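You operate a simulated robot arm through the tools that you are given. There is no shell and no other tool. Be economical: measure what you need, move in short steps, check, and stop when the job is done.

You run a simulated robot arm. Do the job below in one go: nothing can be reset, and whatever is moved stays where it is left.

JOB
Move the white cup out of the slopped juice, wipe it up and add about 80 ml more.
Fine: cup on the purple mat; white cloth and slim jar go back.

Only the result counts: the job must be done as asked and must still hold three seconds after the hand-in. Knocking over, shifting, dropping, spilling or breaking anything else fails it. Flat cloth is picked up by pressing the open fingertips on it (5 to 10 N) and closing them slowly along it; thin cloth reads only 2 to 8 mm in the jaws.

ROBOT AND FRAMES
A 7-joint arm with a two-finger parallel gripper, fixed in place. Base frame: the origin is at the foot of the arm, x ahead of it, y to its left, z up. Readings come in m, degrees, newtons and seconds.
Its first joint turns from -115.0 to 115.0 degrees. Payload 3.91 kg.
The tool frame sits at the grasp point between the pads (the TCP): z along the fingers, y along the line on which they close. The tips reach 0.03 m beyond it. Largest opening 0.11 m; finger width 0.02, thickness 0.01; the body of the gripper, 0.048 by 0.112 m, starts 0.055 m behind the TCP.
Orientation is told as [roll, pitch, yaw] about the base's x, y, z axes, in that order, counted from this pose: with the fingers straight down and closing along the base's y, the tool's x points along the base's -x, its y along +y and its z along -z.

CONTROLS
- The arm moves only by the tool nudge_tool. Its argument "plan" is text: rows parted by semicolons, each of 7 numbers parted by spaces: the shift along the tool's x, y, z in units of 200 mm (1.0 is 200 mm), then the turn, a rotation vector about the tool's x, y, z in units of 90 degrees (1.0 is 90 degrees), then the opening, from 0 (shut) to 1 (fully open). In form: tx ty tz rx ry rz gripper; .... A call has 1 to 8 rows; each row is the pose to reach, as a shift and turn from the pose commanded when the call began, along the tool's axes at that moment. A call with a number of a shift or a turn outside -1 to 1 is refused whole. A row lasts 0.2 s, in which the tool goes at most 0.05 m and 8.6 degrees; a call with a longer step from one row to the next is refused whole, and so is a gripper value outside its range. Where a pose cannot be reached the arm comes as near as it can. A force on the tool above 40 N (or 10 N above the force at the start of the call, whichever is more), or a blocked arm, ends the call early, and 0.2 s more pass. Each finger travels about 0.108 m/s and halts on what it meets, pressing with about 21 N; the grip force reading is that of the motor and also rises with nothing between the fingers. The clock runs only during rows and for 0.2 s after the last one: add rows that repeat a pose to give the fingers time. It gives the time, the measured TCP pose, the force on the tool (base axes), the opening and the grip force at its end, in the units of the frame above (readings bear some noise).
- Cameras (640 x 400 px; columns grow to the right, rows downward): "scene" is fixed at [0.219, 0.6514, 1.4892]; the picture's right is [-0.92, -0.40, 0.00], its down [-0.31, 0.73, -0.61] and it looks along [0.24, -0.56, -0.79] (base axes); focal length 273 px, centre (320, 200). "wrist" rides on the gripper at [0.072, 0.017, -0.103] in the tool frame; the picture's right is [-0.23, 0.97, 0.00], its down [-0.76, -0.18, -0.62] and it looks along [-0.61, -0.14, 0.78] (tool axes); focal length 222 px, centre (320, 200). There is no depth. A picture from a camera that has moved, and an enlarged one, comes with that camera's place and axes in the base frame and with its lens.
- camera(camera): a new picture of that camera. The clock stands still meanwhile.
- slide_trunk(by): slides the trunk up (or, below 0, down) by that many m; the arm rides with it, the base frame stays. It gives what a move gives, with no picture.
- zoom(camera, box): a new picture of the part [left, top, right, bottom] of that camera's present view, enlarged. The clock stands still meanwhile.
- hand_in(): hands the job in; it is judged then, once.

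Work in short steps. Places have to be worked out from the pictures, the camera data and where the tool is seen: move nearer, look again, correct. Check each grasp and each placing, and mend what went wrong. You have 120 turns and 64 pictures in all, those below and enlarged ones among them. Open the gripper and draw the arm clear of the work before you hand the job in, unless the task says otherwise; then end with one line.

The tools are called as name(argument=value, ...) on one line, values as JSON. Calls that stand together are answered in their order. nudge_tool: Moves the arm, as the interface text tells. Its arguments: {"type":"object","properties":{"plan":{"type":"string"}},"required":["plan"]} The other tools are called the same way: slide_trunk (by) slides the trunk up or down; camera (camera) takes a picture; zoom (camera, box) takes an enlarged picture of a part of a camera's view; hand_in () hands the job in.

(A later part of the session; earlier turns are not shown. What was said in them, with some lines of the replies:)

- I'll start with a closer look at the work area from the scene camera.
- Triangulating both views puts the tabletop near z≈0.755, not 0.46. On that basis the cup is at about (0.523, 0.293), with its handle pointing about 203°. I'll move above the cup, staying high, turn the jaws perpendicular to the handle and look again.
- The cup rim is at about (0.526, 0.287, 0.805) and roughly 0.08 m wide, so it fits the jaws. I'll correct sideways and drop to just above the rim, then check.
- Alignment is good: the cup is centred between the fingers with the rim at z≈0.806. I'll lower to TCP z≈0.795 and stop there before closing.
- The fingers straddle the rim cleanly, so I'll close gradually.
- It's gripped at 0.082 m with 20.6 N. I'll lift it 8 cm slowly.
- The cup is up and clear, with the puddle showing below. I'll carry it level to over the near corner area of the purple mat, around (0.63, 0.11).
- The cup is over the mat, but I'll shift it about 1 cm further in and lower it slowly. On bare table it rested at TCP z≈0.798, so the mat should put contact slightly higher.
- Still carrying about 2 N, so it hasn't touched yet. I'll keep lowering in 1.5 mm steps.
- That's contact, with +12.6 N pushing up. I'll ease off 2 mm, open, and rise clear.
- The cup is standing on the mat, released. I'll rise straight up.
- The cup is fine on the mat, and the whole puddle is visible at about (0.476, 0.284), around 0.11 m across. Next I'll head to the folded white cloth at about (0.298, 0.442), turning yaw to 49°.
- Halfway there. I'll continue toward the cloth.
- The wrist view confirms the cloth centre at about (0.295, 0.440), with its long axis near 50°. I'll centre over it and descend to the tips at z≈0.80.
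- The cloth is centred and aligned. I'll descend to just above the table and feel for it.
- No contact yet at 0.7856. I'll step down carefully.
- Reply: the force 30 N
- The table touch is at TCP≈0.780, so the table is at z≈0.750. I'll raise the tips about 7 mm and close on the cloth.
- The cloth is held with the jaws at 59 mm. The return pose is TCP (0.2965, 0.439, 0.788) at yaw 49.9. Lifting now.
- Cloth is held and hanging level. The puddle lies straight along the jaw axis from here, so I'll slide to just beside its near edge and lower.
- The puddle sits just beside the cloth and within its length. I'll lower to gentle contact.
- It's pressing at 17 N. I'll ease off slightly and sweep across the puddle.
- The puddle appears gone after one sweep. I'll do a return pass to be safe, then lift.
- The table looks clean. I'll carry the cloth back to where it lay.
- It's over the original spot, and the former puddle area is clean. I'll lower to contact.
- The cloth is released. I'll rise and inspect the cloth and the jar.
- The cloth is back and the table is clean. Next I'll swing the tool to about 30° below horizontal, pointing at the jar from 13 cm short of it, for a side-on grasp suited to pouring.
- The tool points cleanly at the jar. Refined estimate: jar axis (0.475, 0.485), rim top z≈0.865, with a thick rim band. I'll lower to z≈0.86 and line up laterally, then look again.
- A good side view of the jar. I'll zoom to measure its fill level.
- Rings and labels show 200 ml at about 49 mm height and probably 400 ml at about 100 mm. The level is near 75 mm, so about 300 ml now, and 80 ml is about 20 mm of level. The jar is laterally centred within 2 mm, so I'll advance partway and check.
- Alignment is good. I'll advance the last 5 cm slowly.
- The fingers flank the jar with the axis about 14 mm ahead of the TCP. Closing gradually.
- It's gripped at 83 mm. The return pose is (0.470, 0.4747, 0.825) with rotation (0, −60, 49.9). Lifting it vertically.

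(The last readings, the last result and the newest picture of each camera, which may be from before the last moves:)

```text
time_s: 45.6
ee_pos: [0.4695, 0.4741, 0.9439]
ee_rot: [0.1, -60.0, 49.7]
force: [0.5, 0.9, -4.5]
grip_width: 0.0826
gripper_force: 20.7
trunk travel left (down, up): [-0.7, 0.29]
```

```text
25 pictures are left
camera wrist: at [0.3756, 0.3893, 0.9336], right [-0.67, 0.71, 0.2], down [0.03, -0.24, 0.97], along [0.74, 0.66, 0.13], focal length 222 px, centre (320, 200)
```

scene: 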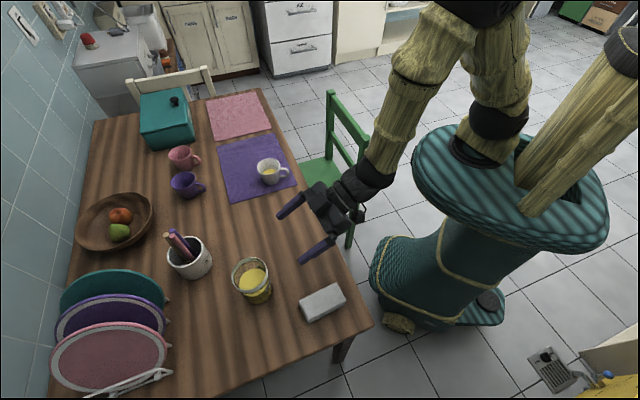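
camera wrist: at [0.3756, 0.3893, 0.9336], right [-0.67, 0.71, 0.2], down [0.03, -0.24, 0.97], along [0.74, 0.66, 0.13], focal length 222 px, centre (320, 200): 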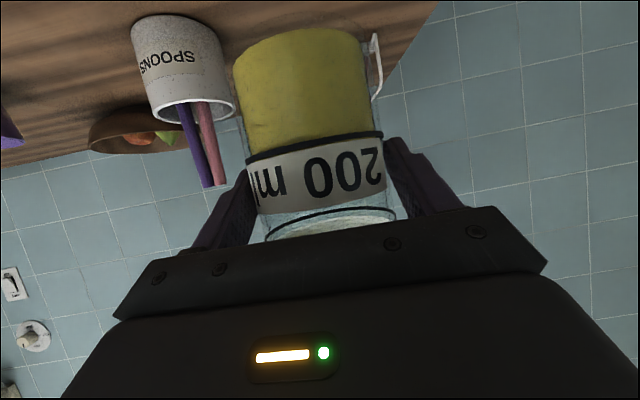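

The jar is held without slip and weighs about 4.5 N. I'll carry it upright toward the left of the cup while yawing to 30°, first half now.

nudge_tool(plan="0.02 -0.08 -0.035 0.02 0 0.0115 0.5; 0.048 -0.18 -0.084 0.048 0 0.028 0.5; 0.075 -0.28 -0.129 0.075 0 0.043 0.5; 0.102 -0.38 -0.176 0.1 0 0.058 0.5; 0.13 -0.48 -0.224 0.127 0 0.073 0.5; 0.155 -0.58 -0.268 0.154 0 0.089 0.5; 0.178 -0.67 -0.308 0.178 0 0.103 0.5; 0.195 -0.733 -0.337 0.192 0 0.111 0.5")

```text
time_s: 47.4
ee_pos: [0.5345, 0.3211, 0.9434]
ee_rot: [0.1, -60.0, 29.8]
force: [0.5, -0.1, -4.0]
grip_width: 0.0828
gripper_force: 21.0
trunk travel left (down, up): [-0.7, 0.29]
```

Orientation is good. I'll continue to just left of the cup with the jar still upright and its base above the cup rim.

nudge_tool(plan="0.01 -0.1 -0.015 0 0 0 0.5; 0.02 -0.22 -0.03 0 0 0 0.5; 0.03 -0.34 -0.046 0 0 0 0.5; 0.04 -0.46 -0.062 0 0 0 0.5; 0.05 -0.58 -0.08 0 0 0 0.5; 0.06 -0.7 -0.095 0 0 0 0.5; 0.15 -0.78 -0.06 0 0 0 0.5; 0.237 -0.82 -0.011 0 0 0 0.5")

camera(camera="wrist")

zoom(camera="scene", box=[210, 110, 350, 230])

```text
time_s: 49.2
ee_pos: [0.5924, 0.1653, 0.904]
ee_rot: [0.1, -60.1, 29.9]
force: [-0.6, -0.2, -4.2]
grip_width: 0.083
gripper_force: 21.3
trunk travel left (down, up): [-0.7, 0.29]
```

```text
24 pictures are left
camera wrist: at [0.4746, 0.1166, 0.8929], right [-0.39, 0.9, 0.2], down [-0.05, -0.23, 0.97], along [0.92, 0.37, 0.13], focal length 222 px, centre (320, 200)
```

wrist: 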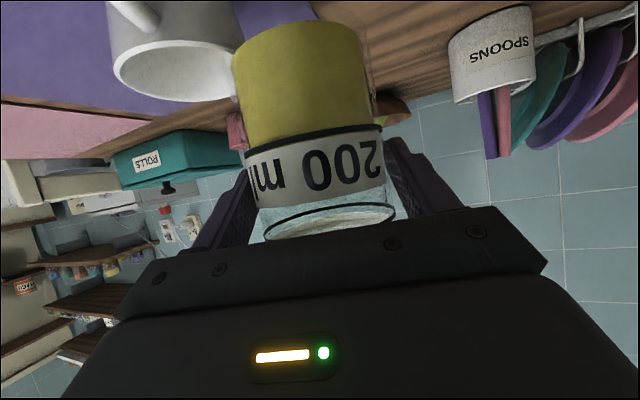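

```text
3.33 times, centred on (280, 170) of scene
camera zoom: at [0.219, 0.6514, 1.4892], right [-0.92, -0.4, 0.0], down [-0.31, 0.73, -0.61], along [0.24, -0.56, -0.79], focal length 909 px, centre (453, 300)
```

zoom: 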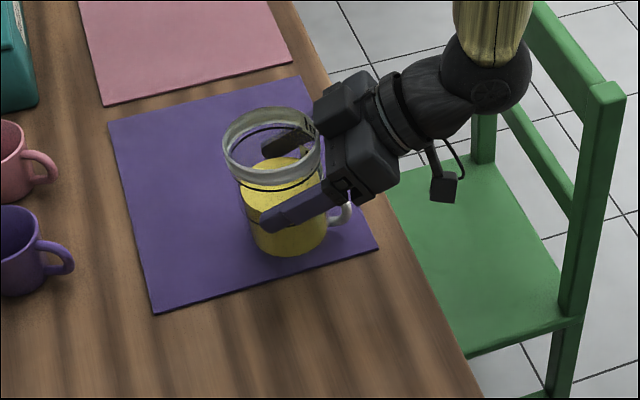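

Well placed: jar upright, base above the cup rim, cup to the right. I'll tilt to 45°, which is below the estimated spill onset of about 53°.

nudge_tool(plan="0 0 0 -0.042 0 0.072 0.5; 0 0 0 -0.083 0 0.144 0.5; 0 0 0 -0.125 0 0.2165 0.5; 0 0 0 -0.167 0 0.289 0.5; 0 0 0 -0.208 0 0.361 0.5; 0 0 0 -0.25 0 0.433 0.5; 0 0 0 -0.25 0 0.433 0.5")

camera(camera="wrist")

zoom(camera="scene", box=[220, 120, 320, 220])

```text
time_s: 50.8
ee_pos: [0.5904, 0.1657, 0.9041]
ee_rot: [63.3, -37.7, -20.9]
force: [0.5, 0.3, -4.2]
grip_width: 0.083
gripper_force: 21.4
trunk travel left (down, up): [-0.7, 0.29]
```

```text
22 pictures are left
camera wrist: at [0.4719, 0.1201, 0.9085], right [-0.17, 0.53, 0.83], down [0.27, -0.78, 0.56], along [0.95, 0.32, -0.01], focal length 222 px, centre (320, 200)
```

wrist: 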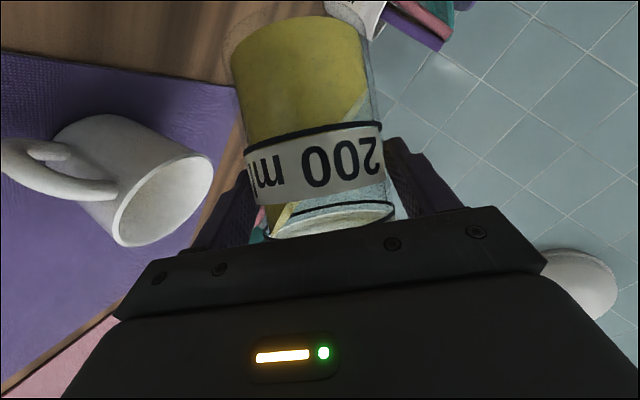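

```text
4.00 times, centred on (270, 170) of scene
camera zoom: at [0.219, 0.6514, 1.4892], right [-0.92, -0.4, 0.0], down [-0.31, 0.73, -0.61], along [0.24, -0.56, -0.79], focal length 1090 px, centre (520, 320)
```

zoom: 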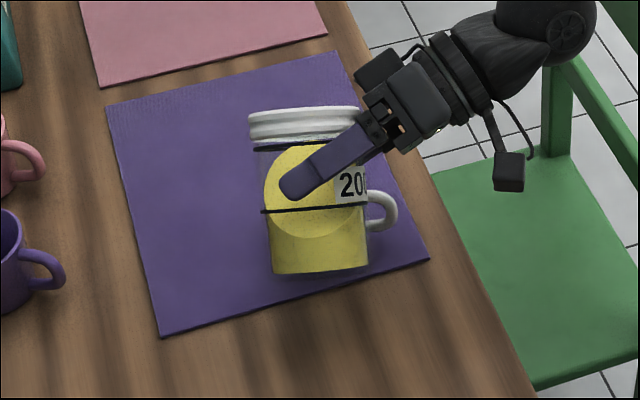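

The liquid stays level in the tilted jar and nothing has spilled. The cup centre is at about (0.644, 0.113), so the lip will land inside it. I'll lower 3 cm and tilt to 54°.

nudge_tool(plan="0.049 -0.0565 0.028 0 0 0 0.5; 0.098 -0.113 0.0565 0 0 0 0.5; 0.098 -0.113 0.0565 -0.025 0 0.0433 0.5; 0.098 -0.113 0.0565 -0.05 0 0.0866 0.5; 0.098 -0.113 0.0565 -0.05 0 0.0866 0.5; 0.098 -0.113 0.0565 -0.05 0 0.0866 0.5")

camera(camera="wrist")

zoom(camera="scene", box=[220, 120, 320, 220])

```text
time_s: 52.2
ee_pos: [0.5906, 0.1665, 0.8725]
ee_rot: [70.1, -30.5, -24.6]
force: [0.8, 0.0, -4.9]
grip_width: 0.0826
gripper_force: 20.8
trunk travel left (down, up): [-0.7, 0.29]
```

```text
20 pictures are left
camera wrist: at [0.4724, 0.1191, 0.8793], right [-0.11, 0.41, 0.9], down [0.31, -0.85, 0.43], along [0.95, 0.32, -0.04], focal length 222 px, centre (320, 200)
```

wrist: 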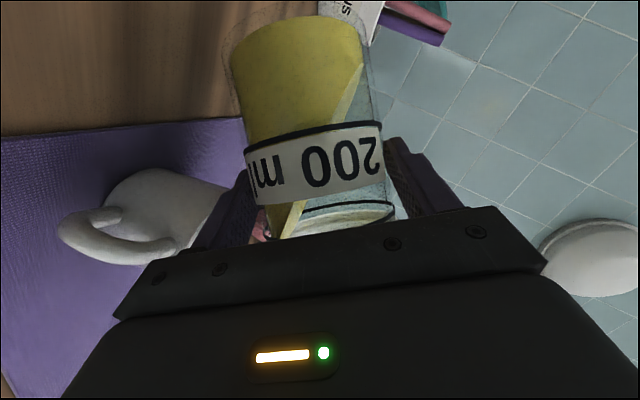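

```text
4.00 times, centred on (270, 170) of scene
camera zoom: at [0.219, 0.6514, 1.4892], right [-0.92, -0.4, 0.0], down [-0.31, 0.73, -0.61], along [0.24, -0.56, -0.79], focal length 1090 px, centre (520, 320)
```

zoom: 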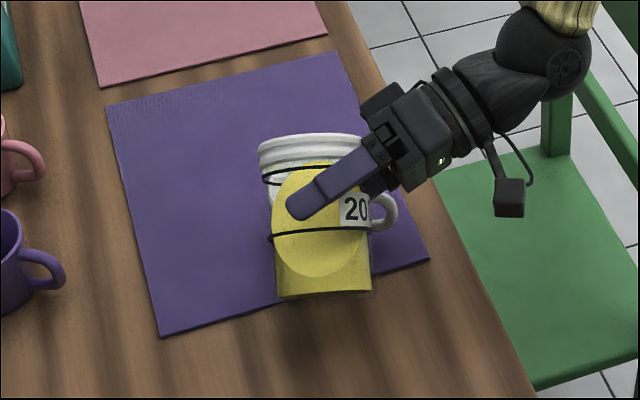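

No spill yet at 54°: the surface reaches about 105 mm at the lip side of a 122 mm jar. That puts the mean level nearer 59 mm, so about 240 ml. I'll tilt another 8° and watch.

nudge_tool(plan="0 0 0 -0.022 0 0.0385 0.5; 0 0 0 -0.0444 0 0.077 0.5; 0 0 0 -0.0444 0 0.077 0.5; 0 0 0 -0.0444 0 0.077 0.5; 0 0 0 -0.0444 0 0.077 0.5")

zoom(camera="scene", box=[220, 120, 320, 220])

```text
time_s: 53.4
ee_pos: [0.5903, 0.1657, 0.8718]
ee_rot: [75.2, -23.9, -26.9]
force: [-0.1, -0.1, -4.2]
grip_width: 0.083
gripper_force: 20.8
trunk travel left (down, up): [-0.7, 0.29]
```

```text
4.00 times, centred on (270, 170) of scene
camera zoom: at [0.219, 0.6514, 1.4892], right [-0.92, -0.4, 0.0], down [-0.31, 0.73, -0.61], along [0.24, -0.56, -0.79], focal length 1090 px, centre (520, 320)
```

zoom: 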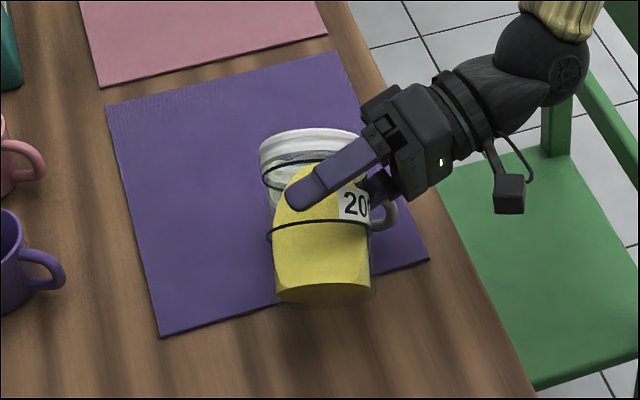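

zoom(camera="wrist", box=[200, 0, 420, 250])

```text
1.60 times, centred on (310, 125) of wrist
camera zoom: at [0.4729, 0.1182, 0.8819], right [-0.04, 0.3, 0.95], down [0.33, -0.9, 0.3], along [0.94, 0.33, -0.06], focal length 355 px, centre (336, 320)
```

zoom: 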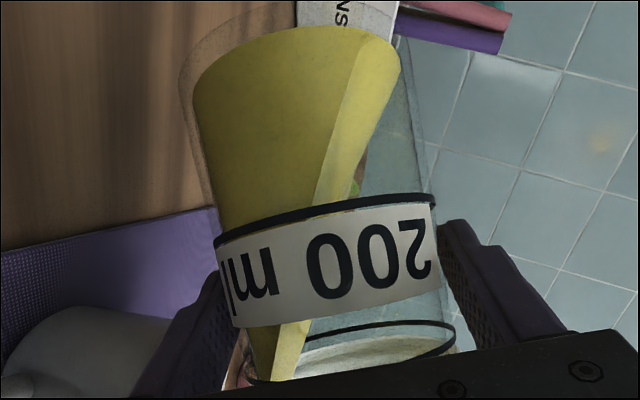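

The surface is very near the lip with a thick glass bottom visible. I'll tilt 4° more, hold, and watch the weight.

nudge_tool(plan="0 0 0 -0.011 0 0.0192 0.5; 0 0 0 -0.0222 0 0.0385 0.5; 0 0 0 -0.0222 0 0.0385 0.5; 0 0 0 -0.0222 0 0.0385 0.5; 0 0 0 -0.0222 0 0.0385 0.5")

zoom(camera="wrist", box=[200, 0, 420, 250])

```text
time_s: 54.6
ee_pos: [0.5906, 0.166, 0.8727]
ee_rot: [77.5, -20.6, -27.7]
force: [0.4, 0.2, -3.9]
grip_width: 0.0826
gripper_force: 21.4
trunk travel left (down, up): [-0.7, 0.29]
```

```text
1.60 times, centred on (310, 125) of wrist
camera zoom: at [0.4733, 0.1176, 0.8832], right [-0.01, 0.24, 0.97], down [0.34, -0.91, 0.23], along [0.94, 0.33, -0.07], focal length 355 px, centre (336, 320)
```

zoom: 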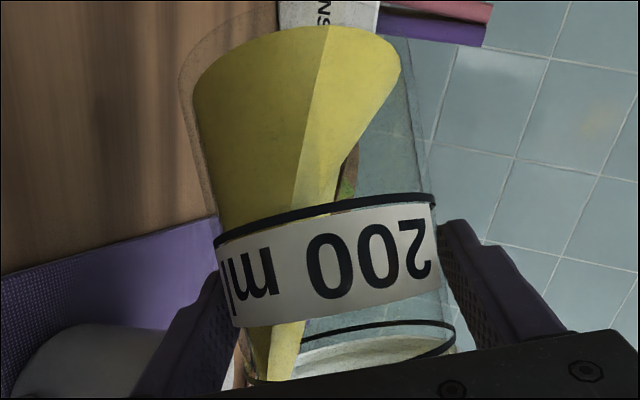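

Liquid is at the lip and the weight is dropping slightly. I'll bring the jar back upright, raising it, to measure how much has been poured.

nudge_tool(plan="-0.028 0.073 -0.016 0.046 0 -0.0794 0.5; -0.0564 0.146 -0.0325 0.092 0 -0.159 0.5; -0.0564 0.146 -0.0325 0.1375 0 -0.238 0.5; -0.0564 0.146 -0.0325 0.183 0 -0.3175 0.5; -0.0564 0.146 -0.0325 0.229 0 -0.397 0.5; -0.0564 0.146 -0.0325 0.275 0 -0.476 0.5; -0.0564 0.146 -0.0325 0.321 0 -0.556 0.5; -0.0564 0.146 -0.0325 0.3667 0 -0.635 0.5")

camera(camera="wrist")

zoom(camera="scene", box=[220, 120, 320, 220])

```text
time_s: 56.4
ee_pos: [0.5906, 0.1657, 0.9046]
ee_rot: [-0.3, -60.0, 30.1]
force: [0.0, -1.2, -3.0]
grip_width: 0.0826
gripper_force: 21.1
trunk travel left (down, up): [-0.7, 0.29]
```

```text
15 pictures are left
camera wrist: at [0.4732, 0.1177, 0.893], right [-0.39, 0.9, 0.19], down [-0.05, -0.23, 0.97], along [0.92, 0.37, 0.13], focal length 222 px, centre (320, 200)
```

wrist: 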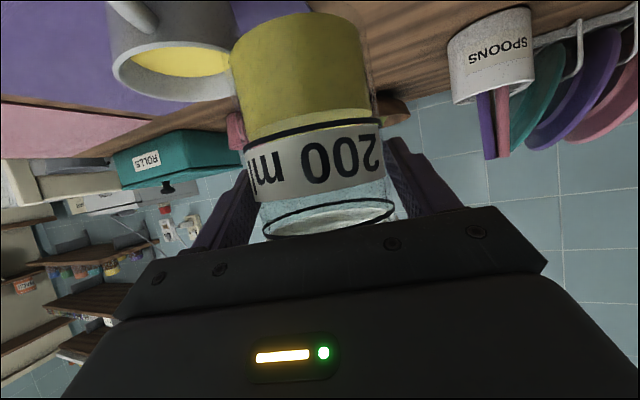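

```text
4.00 times, centred on (270, 170) of scene
camera zoom: at [0.219, 0.6514, 1.4892], right [-0.92, -0.4, 0.0], down [-0.31, 0.73, -0.61], along [0.24, -0.56, -0.79], focal length 1090 px, centre (520, 320)
```

zoom: 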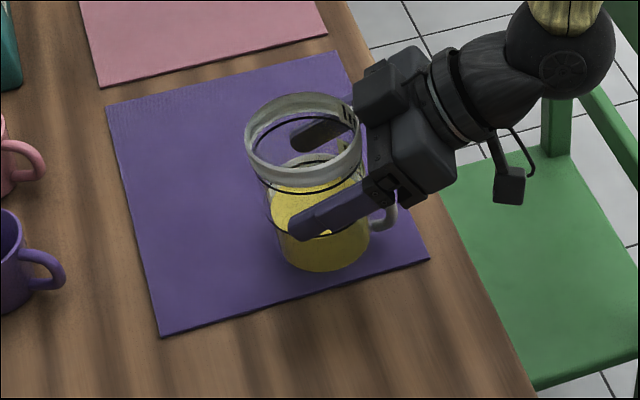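

Juice is now visible in the cup. I'll take several weight readings and zoom on the jar level.

nudge_tool(plan="0 0 0 0 0 0 0.5; 0 0 0 0 0 0 0.5")

nudge_tool(plan="0 0 0 0 0 0 0.5")

nudge_tool(plan="0 0 0 0 0 0 0.5")

nudge_tool(plan="0 0 0 0 0 0 0.5")

zoom(camera="wrist", box=[220, 0, 400, 240])

```text
time_s: 57.0
ee_pos: [0.5905, 0.1651, 0.9043]
ee_rot: [0.1, -60.1, 29.9]
force: [0.5, -0.5, -4.3]
grip_width: 0.0827
gripper_force: 20.9
trunk travel left (down, up): [-0.7, 0.29]
```

```text
time_s: 57.4
ee_pos: [0.5903, 0.1661, 0.9035]
ee_rot: [0.1, -60.0, 29.8]
force: [0.3, 0.1, -4.0]
grip_width: 0.0829
gripper_force: 21.3
trunk travel left (down, up): [-0.7, 0.29]
```

```text
time_s: 57.8
ee_pos: [0.59, 0.1665, 0.9036]
ee_rot: [0.1, -60.0, 29.8]
force: [-0.1, -0.8, -4.1]
grip_width: 0.0825
gripper_force: 20.9
trunk travel left (down, up): [-0.7, 0.29]
```

```text
time_s: 58.2
ee_pos: [0.5903, 0.1659, 0.9037]
ee_rot: [0.1, -60.1, 29.8]
force: [-0.6, 0.1, -4.4]
grip_width: 0.0828
gripper_force: 20.9
trunk travel left (down, up): [-0.7, 0.29]
```

```text
1.67 times, centred on (310, 120) of wrist
camera zoom: at [0.4732, 0.1174, 0.8931], right [-0.39, 0.9, 0.2], down [-0.05, -0.23, 0.97], along [0.92, 0.37, 0.13], focal length 370 px, centre (337, 333)
```

zoom: 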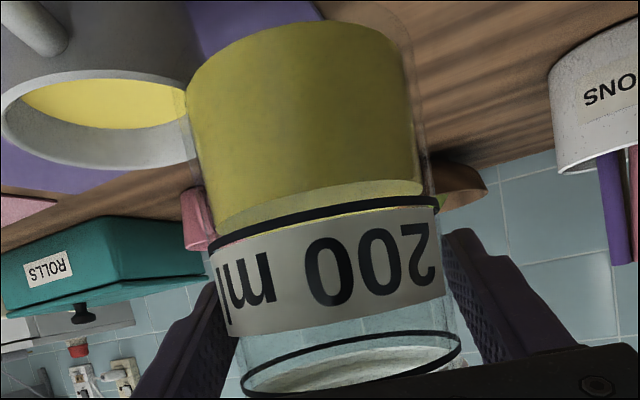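

The level readings agree roughly. The jar surface went from about 61 mm to about 40 mm, and the cup rose from about 33 mm to about 10 mm below its rim, so about 80 ml has been poured. I'll move the jar away upright and inspect the cup from the fixed camera.

nudge_tool(plan="-0.08 0.02 -0.05 0 0 0 0.5; -0.17 0.1 -0.09 0 0 0 0.5; -0.177 0.22 -0.08 0 0 0 0.5; -0.185 0.34 -0.065 0 0 0 0.5; -0.195 0.46 -0.05 0 0 0 0.5; -0.21 0.6 -0.03 0 0 0 0.5; -0.225 0.72 -0.01 0 0 0 0.5; -0.237 0.82 0.011 0 0 0 0.5")

zoom(camera="scene", box=[250, 145, 300, 195])

zoom(camera="wrist", box=[220, 0, 400, 240])

```text
time_s: 60.0
ee_pos: [0.5301, 0.3204, 0.944]
ee_rot: [0.1, -60.0, 29.9]
force: [0.0, -0.5, -3.6]
grip_width: 0.0828
gripper_force: 21.3
trunk travel left (down, up): [-0.7, 0.29]
```

```text
8.00 times, centred on (275, 170) of scene
camera zoom: at [0.219, 0.6514, 1.4892], right [-0.92, -0.4, 0.0], down [-0.31, 0.73, -0.61], along [0.24, -0.56, -0.79], focal length 2181 px, centre (680, 440)
```

zoom: 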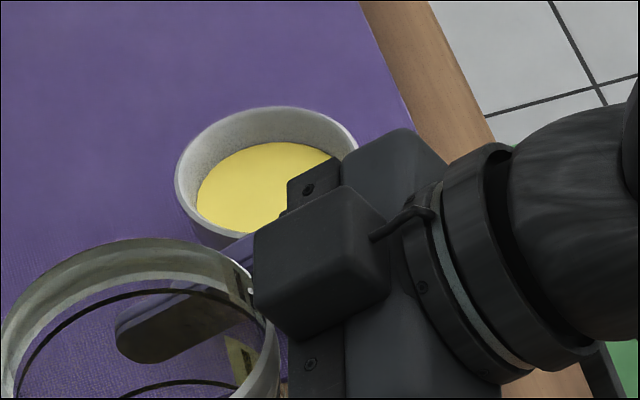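

```text
1.67 times, centred on (310, 120) of wrist
camera zoom: at [0.4136, 0.2724, 0.9333], right [-0.39, 0.9, 0.2], down [-0.05, -0.23, 0.97], along [0.92, 0.37, 0.13], focal length 370 px, centre (337, 333)
```

zoom: 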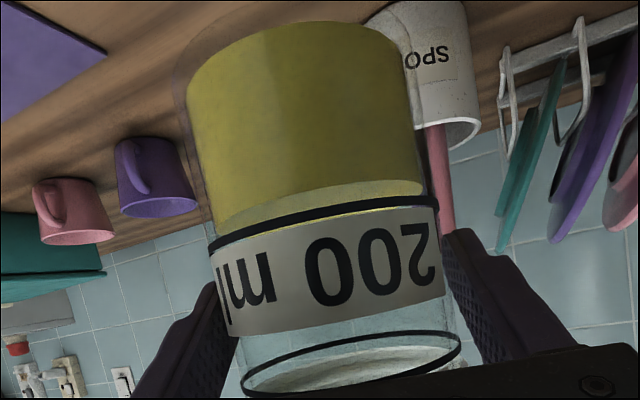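

The cup is now filled to about 12 mm below its rim with a clean mat, and the jar level sits about 8 mm below the 200 ml ring, so roughly 85 ml was poured. I'll carry the jar back above its original place.

nudge_tool(plan="-0.006 0.08 0.01 -0.02 0 -0.0115 0.5; -0.013 0.18 0.022 -0.045 0 -0.026 0.5; -0.021 0.29 0.037 -0.07 0 -0.04 0.5; -0.03 0.4 0.052 -0.097 0 -0.056 0.5; -0.039 0.52 0.067 -0.125 0 -0.072 0.5; -0.048 0.64 0.083 -0.153 0 -0.088 0.5; -0.056 0.75 0.098 -0.178 0 -0.103 0.5; -0.062 0.819 0.107 -0.192 0 -0.111 0.5")

nudge_tool(plan="0 0 0 0 0 0 0.5")

```text
time_s: 61.8
ee_pos: [0.4718, 0.4759, 0.9437]
ee_rot: [0.1, -60.0, 49.9]
force: [-0.4, 0.2, -4.4]
grip_width: 0.0825
gripper_force: 20.9
trunk travel left (down, up): [-0.7, 0.29]
```

```text
time_s: 62.2
ee_pos: [0.4698, 0.4751, 0.9435]
ee_rot: [0.1, -60.1, 49.8]
force: [-0.2, 0.0, -4.0]
grip_width: 0.0828
gripper_force: 21.5
trunk travel left (down, up): [-0.7, 0.29]
```

Back above the original spot with matching pose. Lowering to just above the table.

nudge_tool(plan="0.09 0 0.052 0 0 0 0.5; 0.19 0 0.11 0 0 0 0.5; 0.29 0 0.1675 0 0 0 0.5; 0.38 0 0.2195 0 0 0 0.5; 0.45 0 0.26 0 0 0 0.5; 0.4915 0 0.284 0 0 0 0.5; 0.4915 0 0.284 0 0 0 0.5")

nudge_tool(plan="0.007 0 0.004 0 0 0 0.5; 0.013 0 0.0075 0 0 0 0.5; 0.013 0 0.0075 0 0 0 0.5")

```text
time_s: 63.8
ee_pos: [0.4707, 0.4752, 0.8319]
ee_rot: [-0.1, -60.1, 49.9]
force: [0.6, 0.6, -0.4]
grip_width: 0.0829
gripper_force: 21.2
trunk travel left (down, up): [-0.7, 0.29]
```

```text
time_s: 64.6
ee_pos: [0.4707, 0.4751, 0.8297]
ee_rot: [0.0, -60.3, 49.9]
force: [1.6, 2.5, 11.5]
grip_width: 0.0828
gripper_force: 20.7
trunk travel left (down, up): [-0.7, 0.29]
```

Contact came about 5 mm higher than at the grasp, so I'll check how the jar sits before releasing.

zoom(camera="wrist", box=[200, 0, 440, 250])

zoom(camera="scene", box=[200, 220, 320, 320])

```text
1.60 times, centred on (320, 125) of wrist
camera zoom: at [0.3767, 0.3902, 0.8185], right [-0.67, 0.71, 0.2], down [0.03, -0.24, 0.97], along [0.74, 0.66, 0.14], focal length 355 px, centre (320, 320)
```

zoom: 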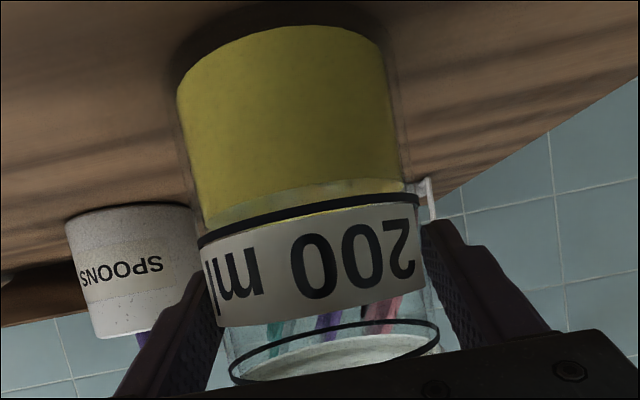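

```text
4.00 times, centred on (260, 270) of scene
camera zoom: at [0.219, 0.6514, 1.4892], right [-0.92, -0.4, 0.0], down [-0.31, 0.73, -0.61], along [0.24, -0.56, -0.79], focal length 1090 px, centre (560, -80)
```

zoom: 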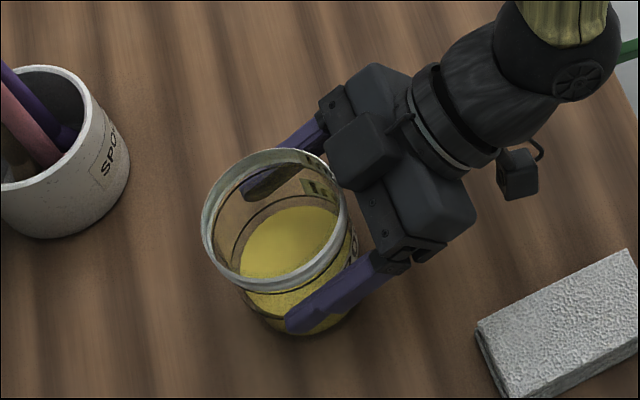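

The jar has just slid about 5 mm straight down in the pads. It's upright, flat on the table and within 2–3 mm of its original spot. I'll ease the pressure and open.

nudge_tool(plan="-0.004 0 -0.0025 0 0 0 0.6; -0.004 0 -0.0025 0 0 0 0.76; -0.004 0 -0.0025 0 0 0 0.82; -0.004 0 -0.0025 0 0 0 0.9; -0.004 0 -0.0025 0 0 0 1; -0.004 0 -0.0025 0 0 0 1")

zoom(camera="scene", box=[200, 220, 320, 320])

```text
time_s: 66.0
ee_pos: [0.4708, 0.4752, 0.8293]
ee_rot: [-0.1, -60.1, 49.8]
force: [0.2, 0.3, -0.5]
grip_width: 0.1099
gripper_force: 0.2
trunk travel left (down, up): [-0.7, 0.29]
```

```text
4.00 times, centred on (260, 270) of scene
camera zoom: at [0.219, 0.6514, 1.4892], right [-0.92, -0.4, 0.0], down [-0.31, 0.73, -0.61], along [0.24, -0.56, -0.79], focal length 1090 px, centre (560, -80)
```

zoom: 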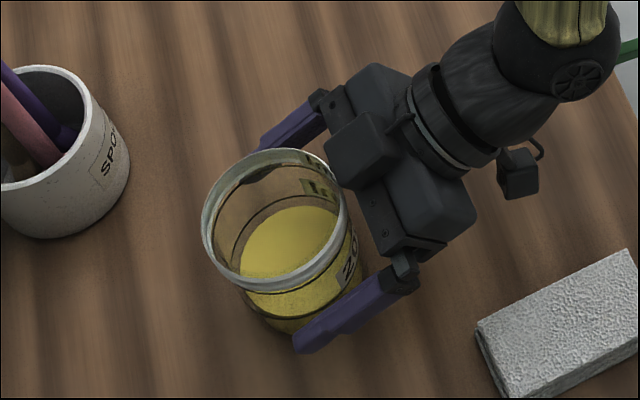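

The jar stands upright and released. Comparing the same view before and after, its level fell about 20 mm, which is about 77–80 ml. I'll retract straight back, then up.

nudge_tool(plan="0.05 0 -0.087 0 0 0 1; 0.11 0 -0.19 0 0 0 1; 0.18 0 -0.312 0 0 0 1; 0.25 0 -0.433 0 0 0 1; 0.325 0 -0.563 0 0 0 1; 0.165 0 -0.655 0 0 0 1; 0.0 0 -0.75 0 0 0 1; -0.15 0 -0.837 0 0 0 1")

camera(camera="scene")

```text
time_s: 67.8
ee_pos: [0.3863, 0.3755, 0.9392]
ee_rot: [0.0, -60.0, 49.9]
force: [0.4, 0.6, -0.5]
grip_width: 0.1101
gripper_force: 0.0
trunk travel left (down, up): [-0.7, 0.29]
```

```text
7 pictures are left
```

scene: 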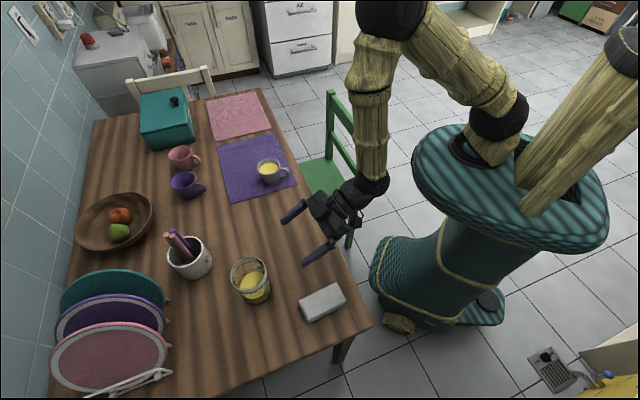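

Everything appears in place. I'll raise the arm further clear and do a final close check of the cup, mat and table.

nudge_tool(plan="-0.16 0 -0.093 0 0 0 1; -0.32 0 -0.186 0 0 0 1; -0.48 0 -0.278 0 0 0 1; -0.65 0 -0.375 0 0 0 1; -0.65 0 -0.375 0 0 0 1")

zoom(camera="scene", box=[250, 145, 310, 195])

zoom(camera="scene", box=[200, 180, 380, 340])

```text
time_s: 69.0
ee_pos: [0.3865, 0.3754, 1.0885]
ee_rot: [0.0, -60.0, 49.9]
force: [-0.3, -0.1, 0.1]
grip_width: 0.11
gripper_force: 0.1
trunk travel left (down, up): [-0.7, 0.29]
```

```text
8.00 times, centred on (280, 170) of scene
camera zoom: at [0.219, 0.6514, 1.4892], right [-0.92, -0.4, 0.0], down [-0.31, 0.73, -0.61], along [0.24, -0.56, -0.79], focal length 2181 px, centre (640, 440)
```

zoom: 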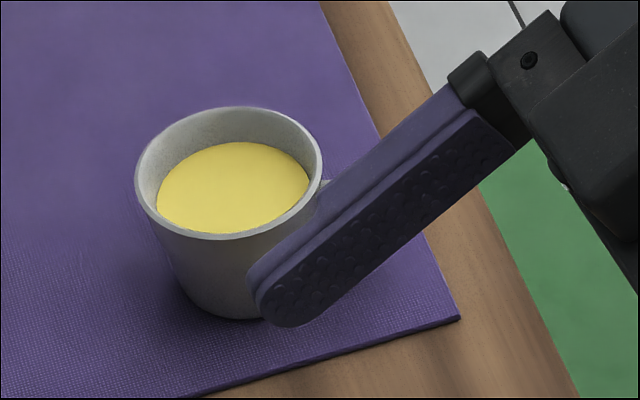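

```text
2.50 times, centred on (290, 260) of scene
camera zoom: at [0.219, 0.6514, 1.4892], right [-0.92, -0.4, 0.0], down [-0.31, 0.73, -0.61], along [0.24, -0.56, -0.79], focal length 682 px, centre (395, 50)
```

zoom: 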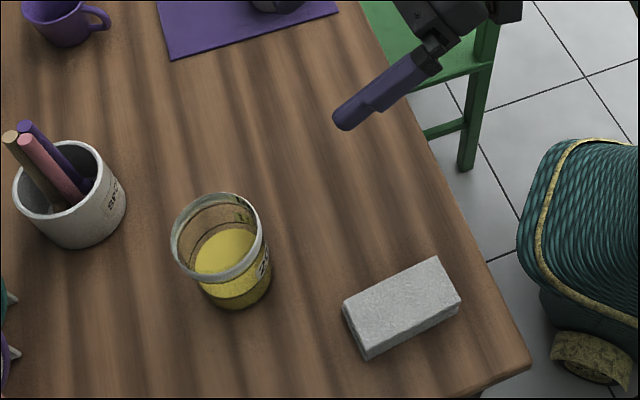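

The table is dry, the cup stands on the mat with more juice in it, and the jar and cloth are back in their places. The gripper is open and clear, so I'm handing in.

hand_in()

```text
The job is handed in.
```

The white cup is on the purple mat with roughly 80 ml more juice (estimated from the liquid levels), the spill is wiped up, and the white cloth and jar are back within about 5 mm of where they were.
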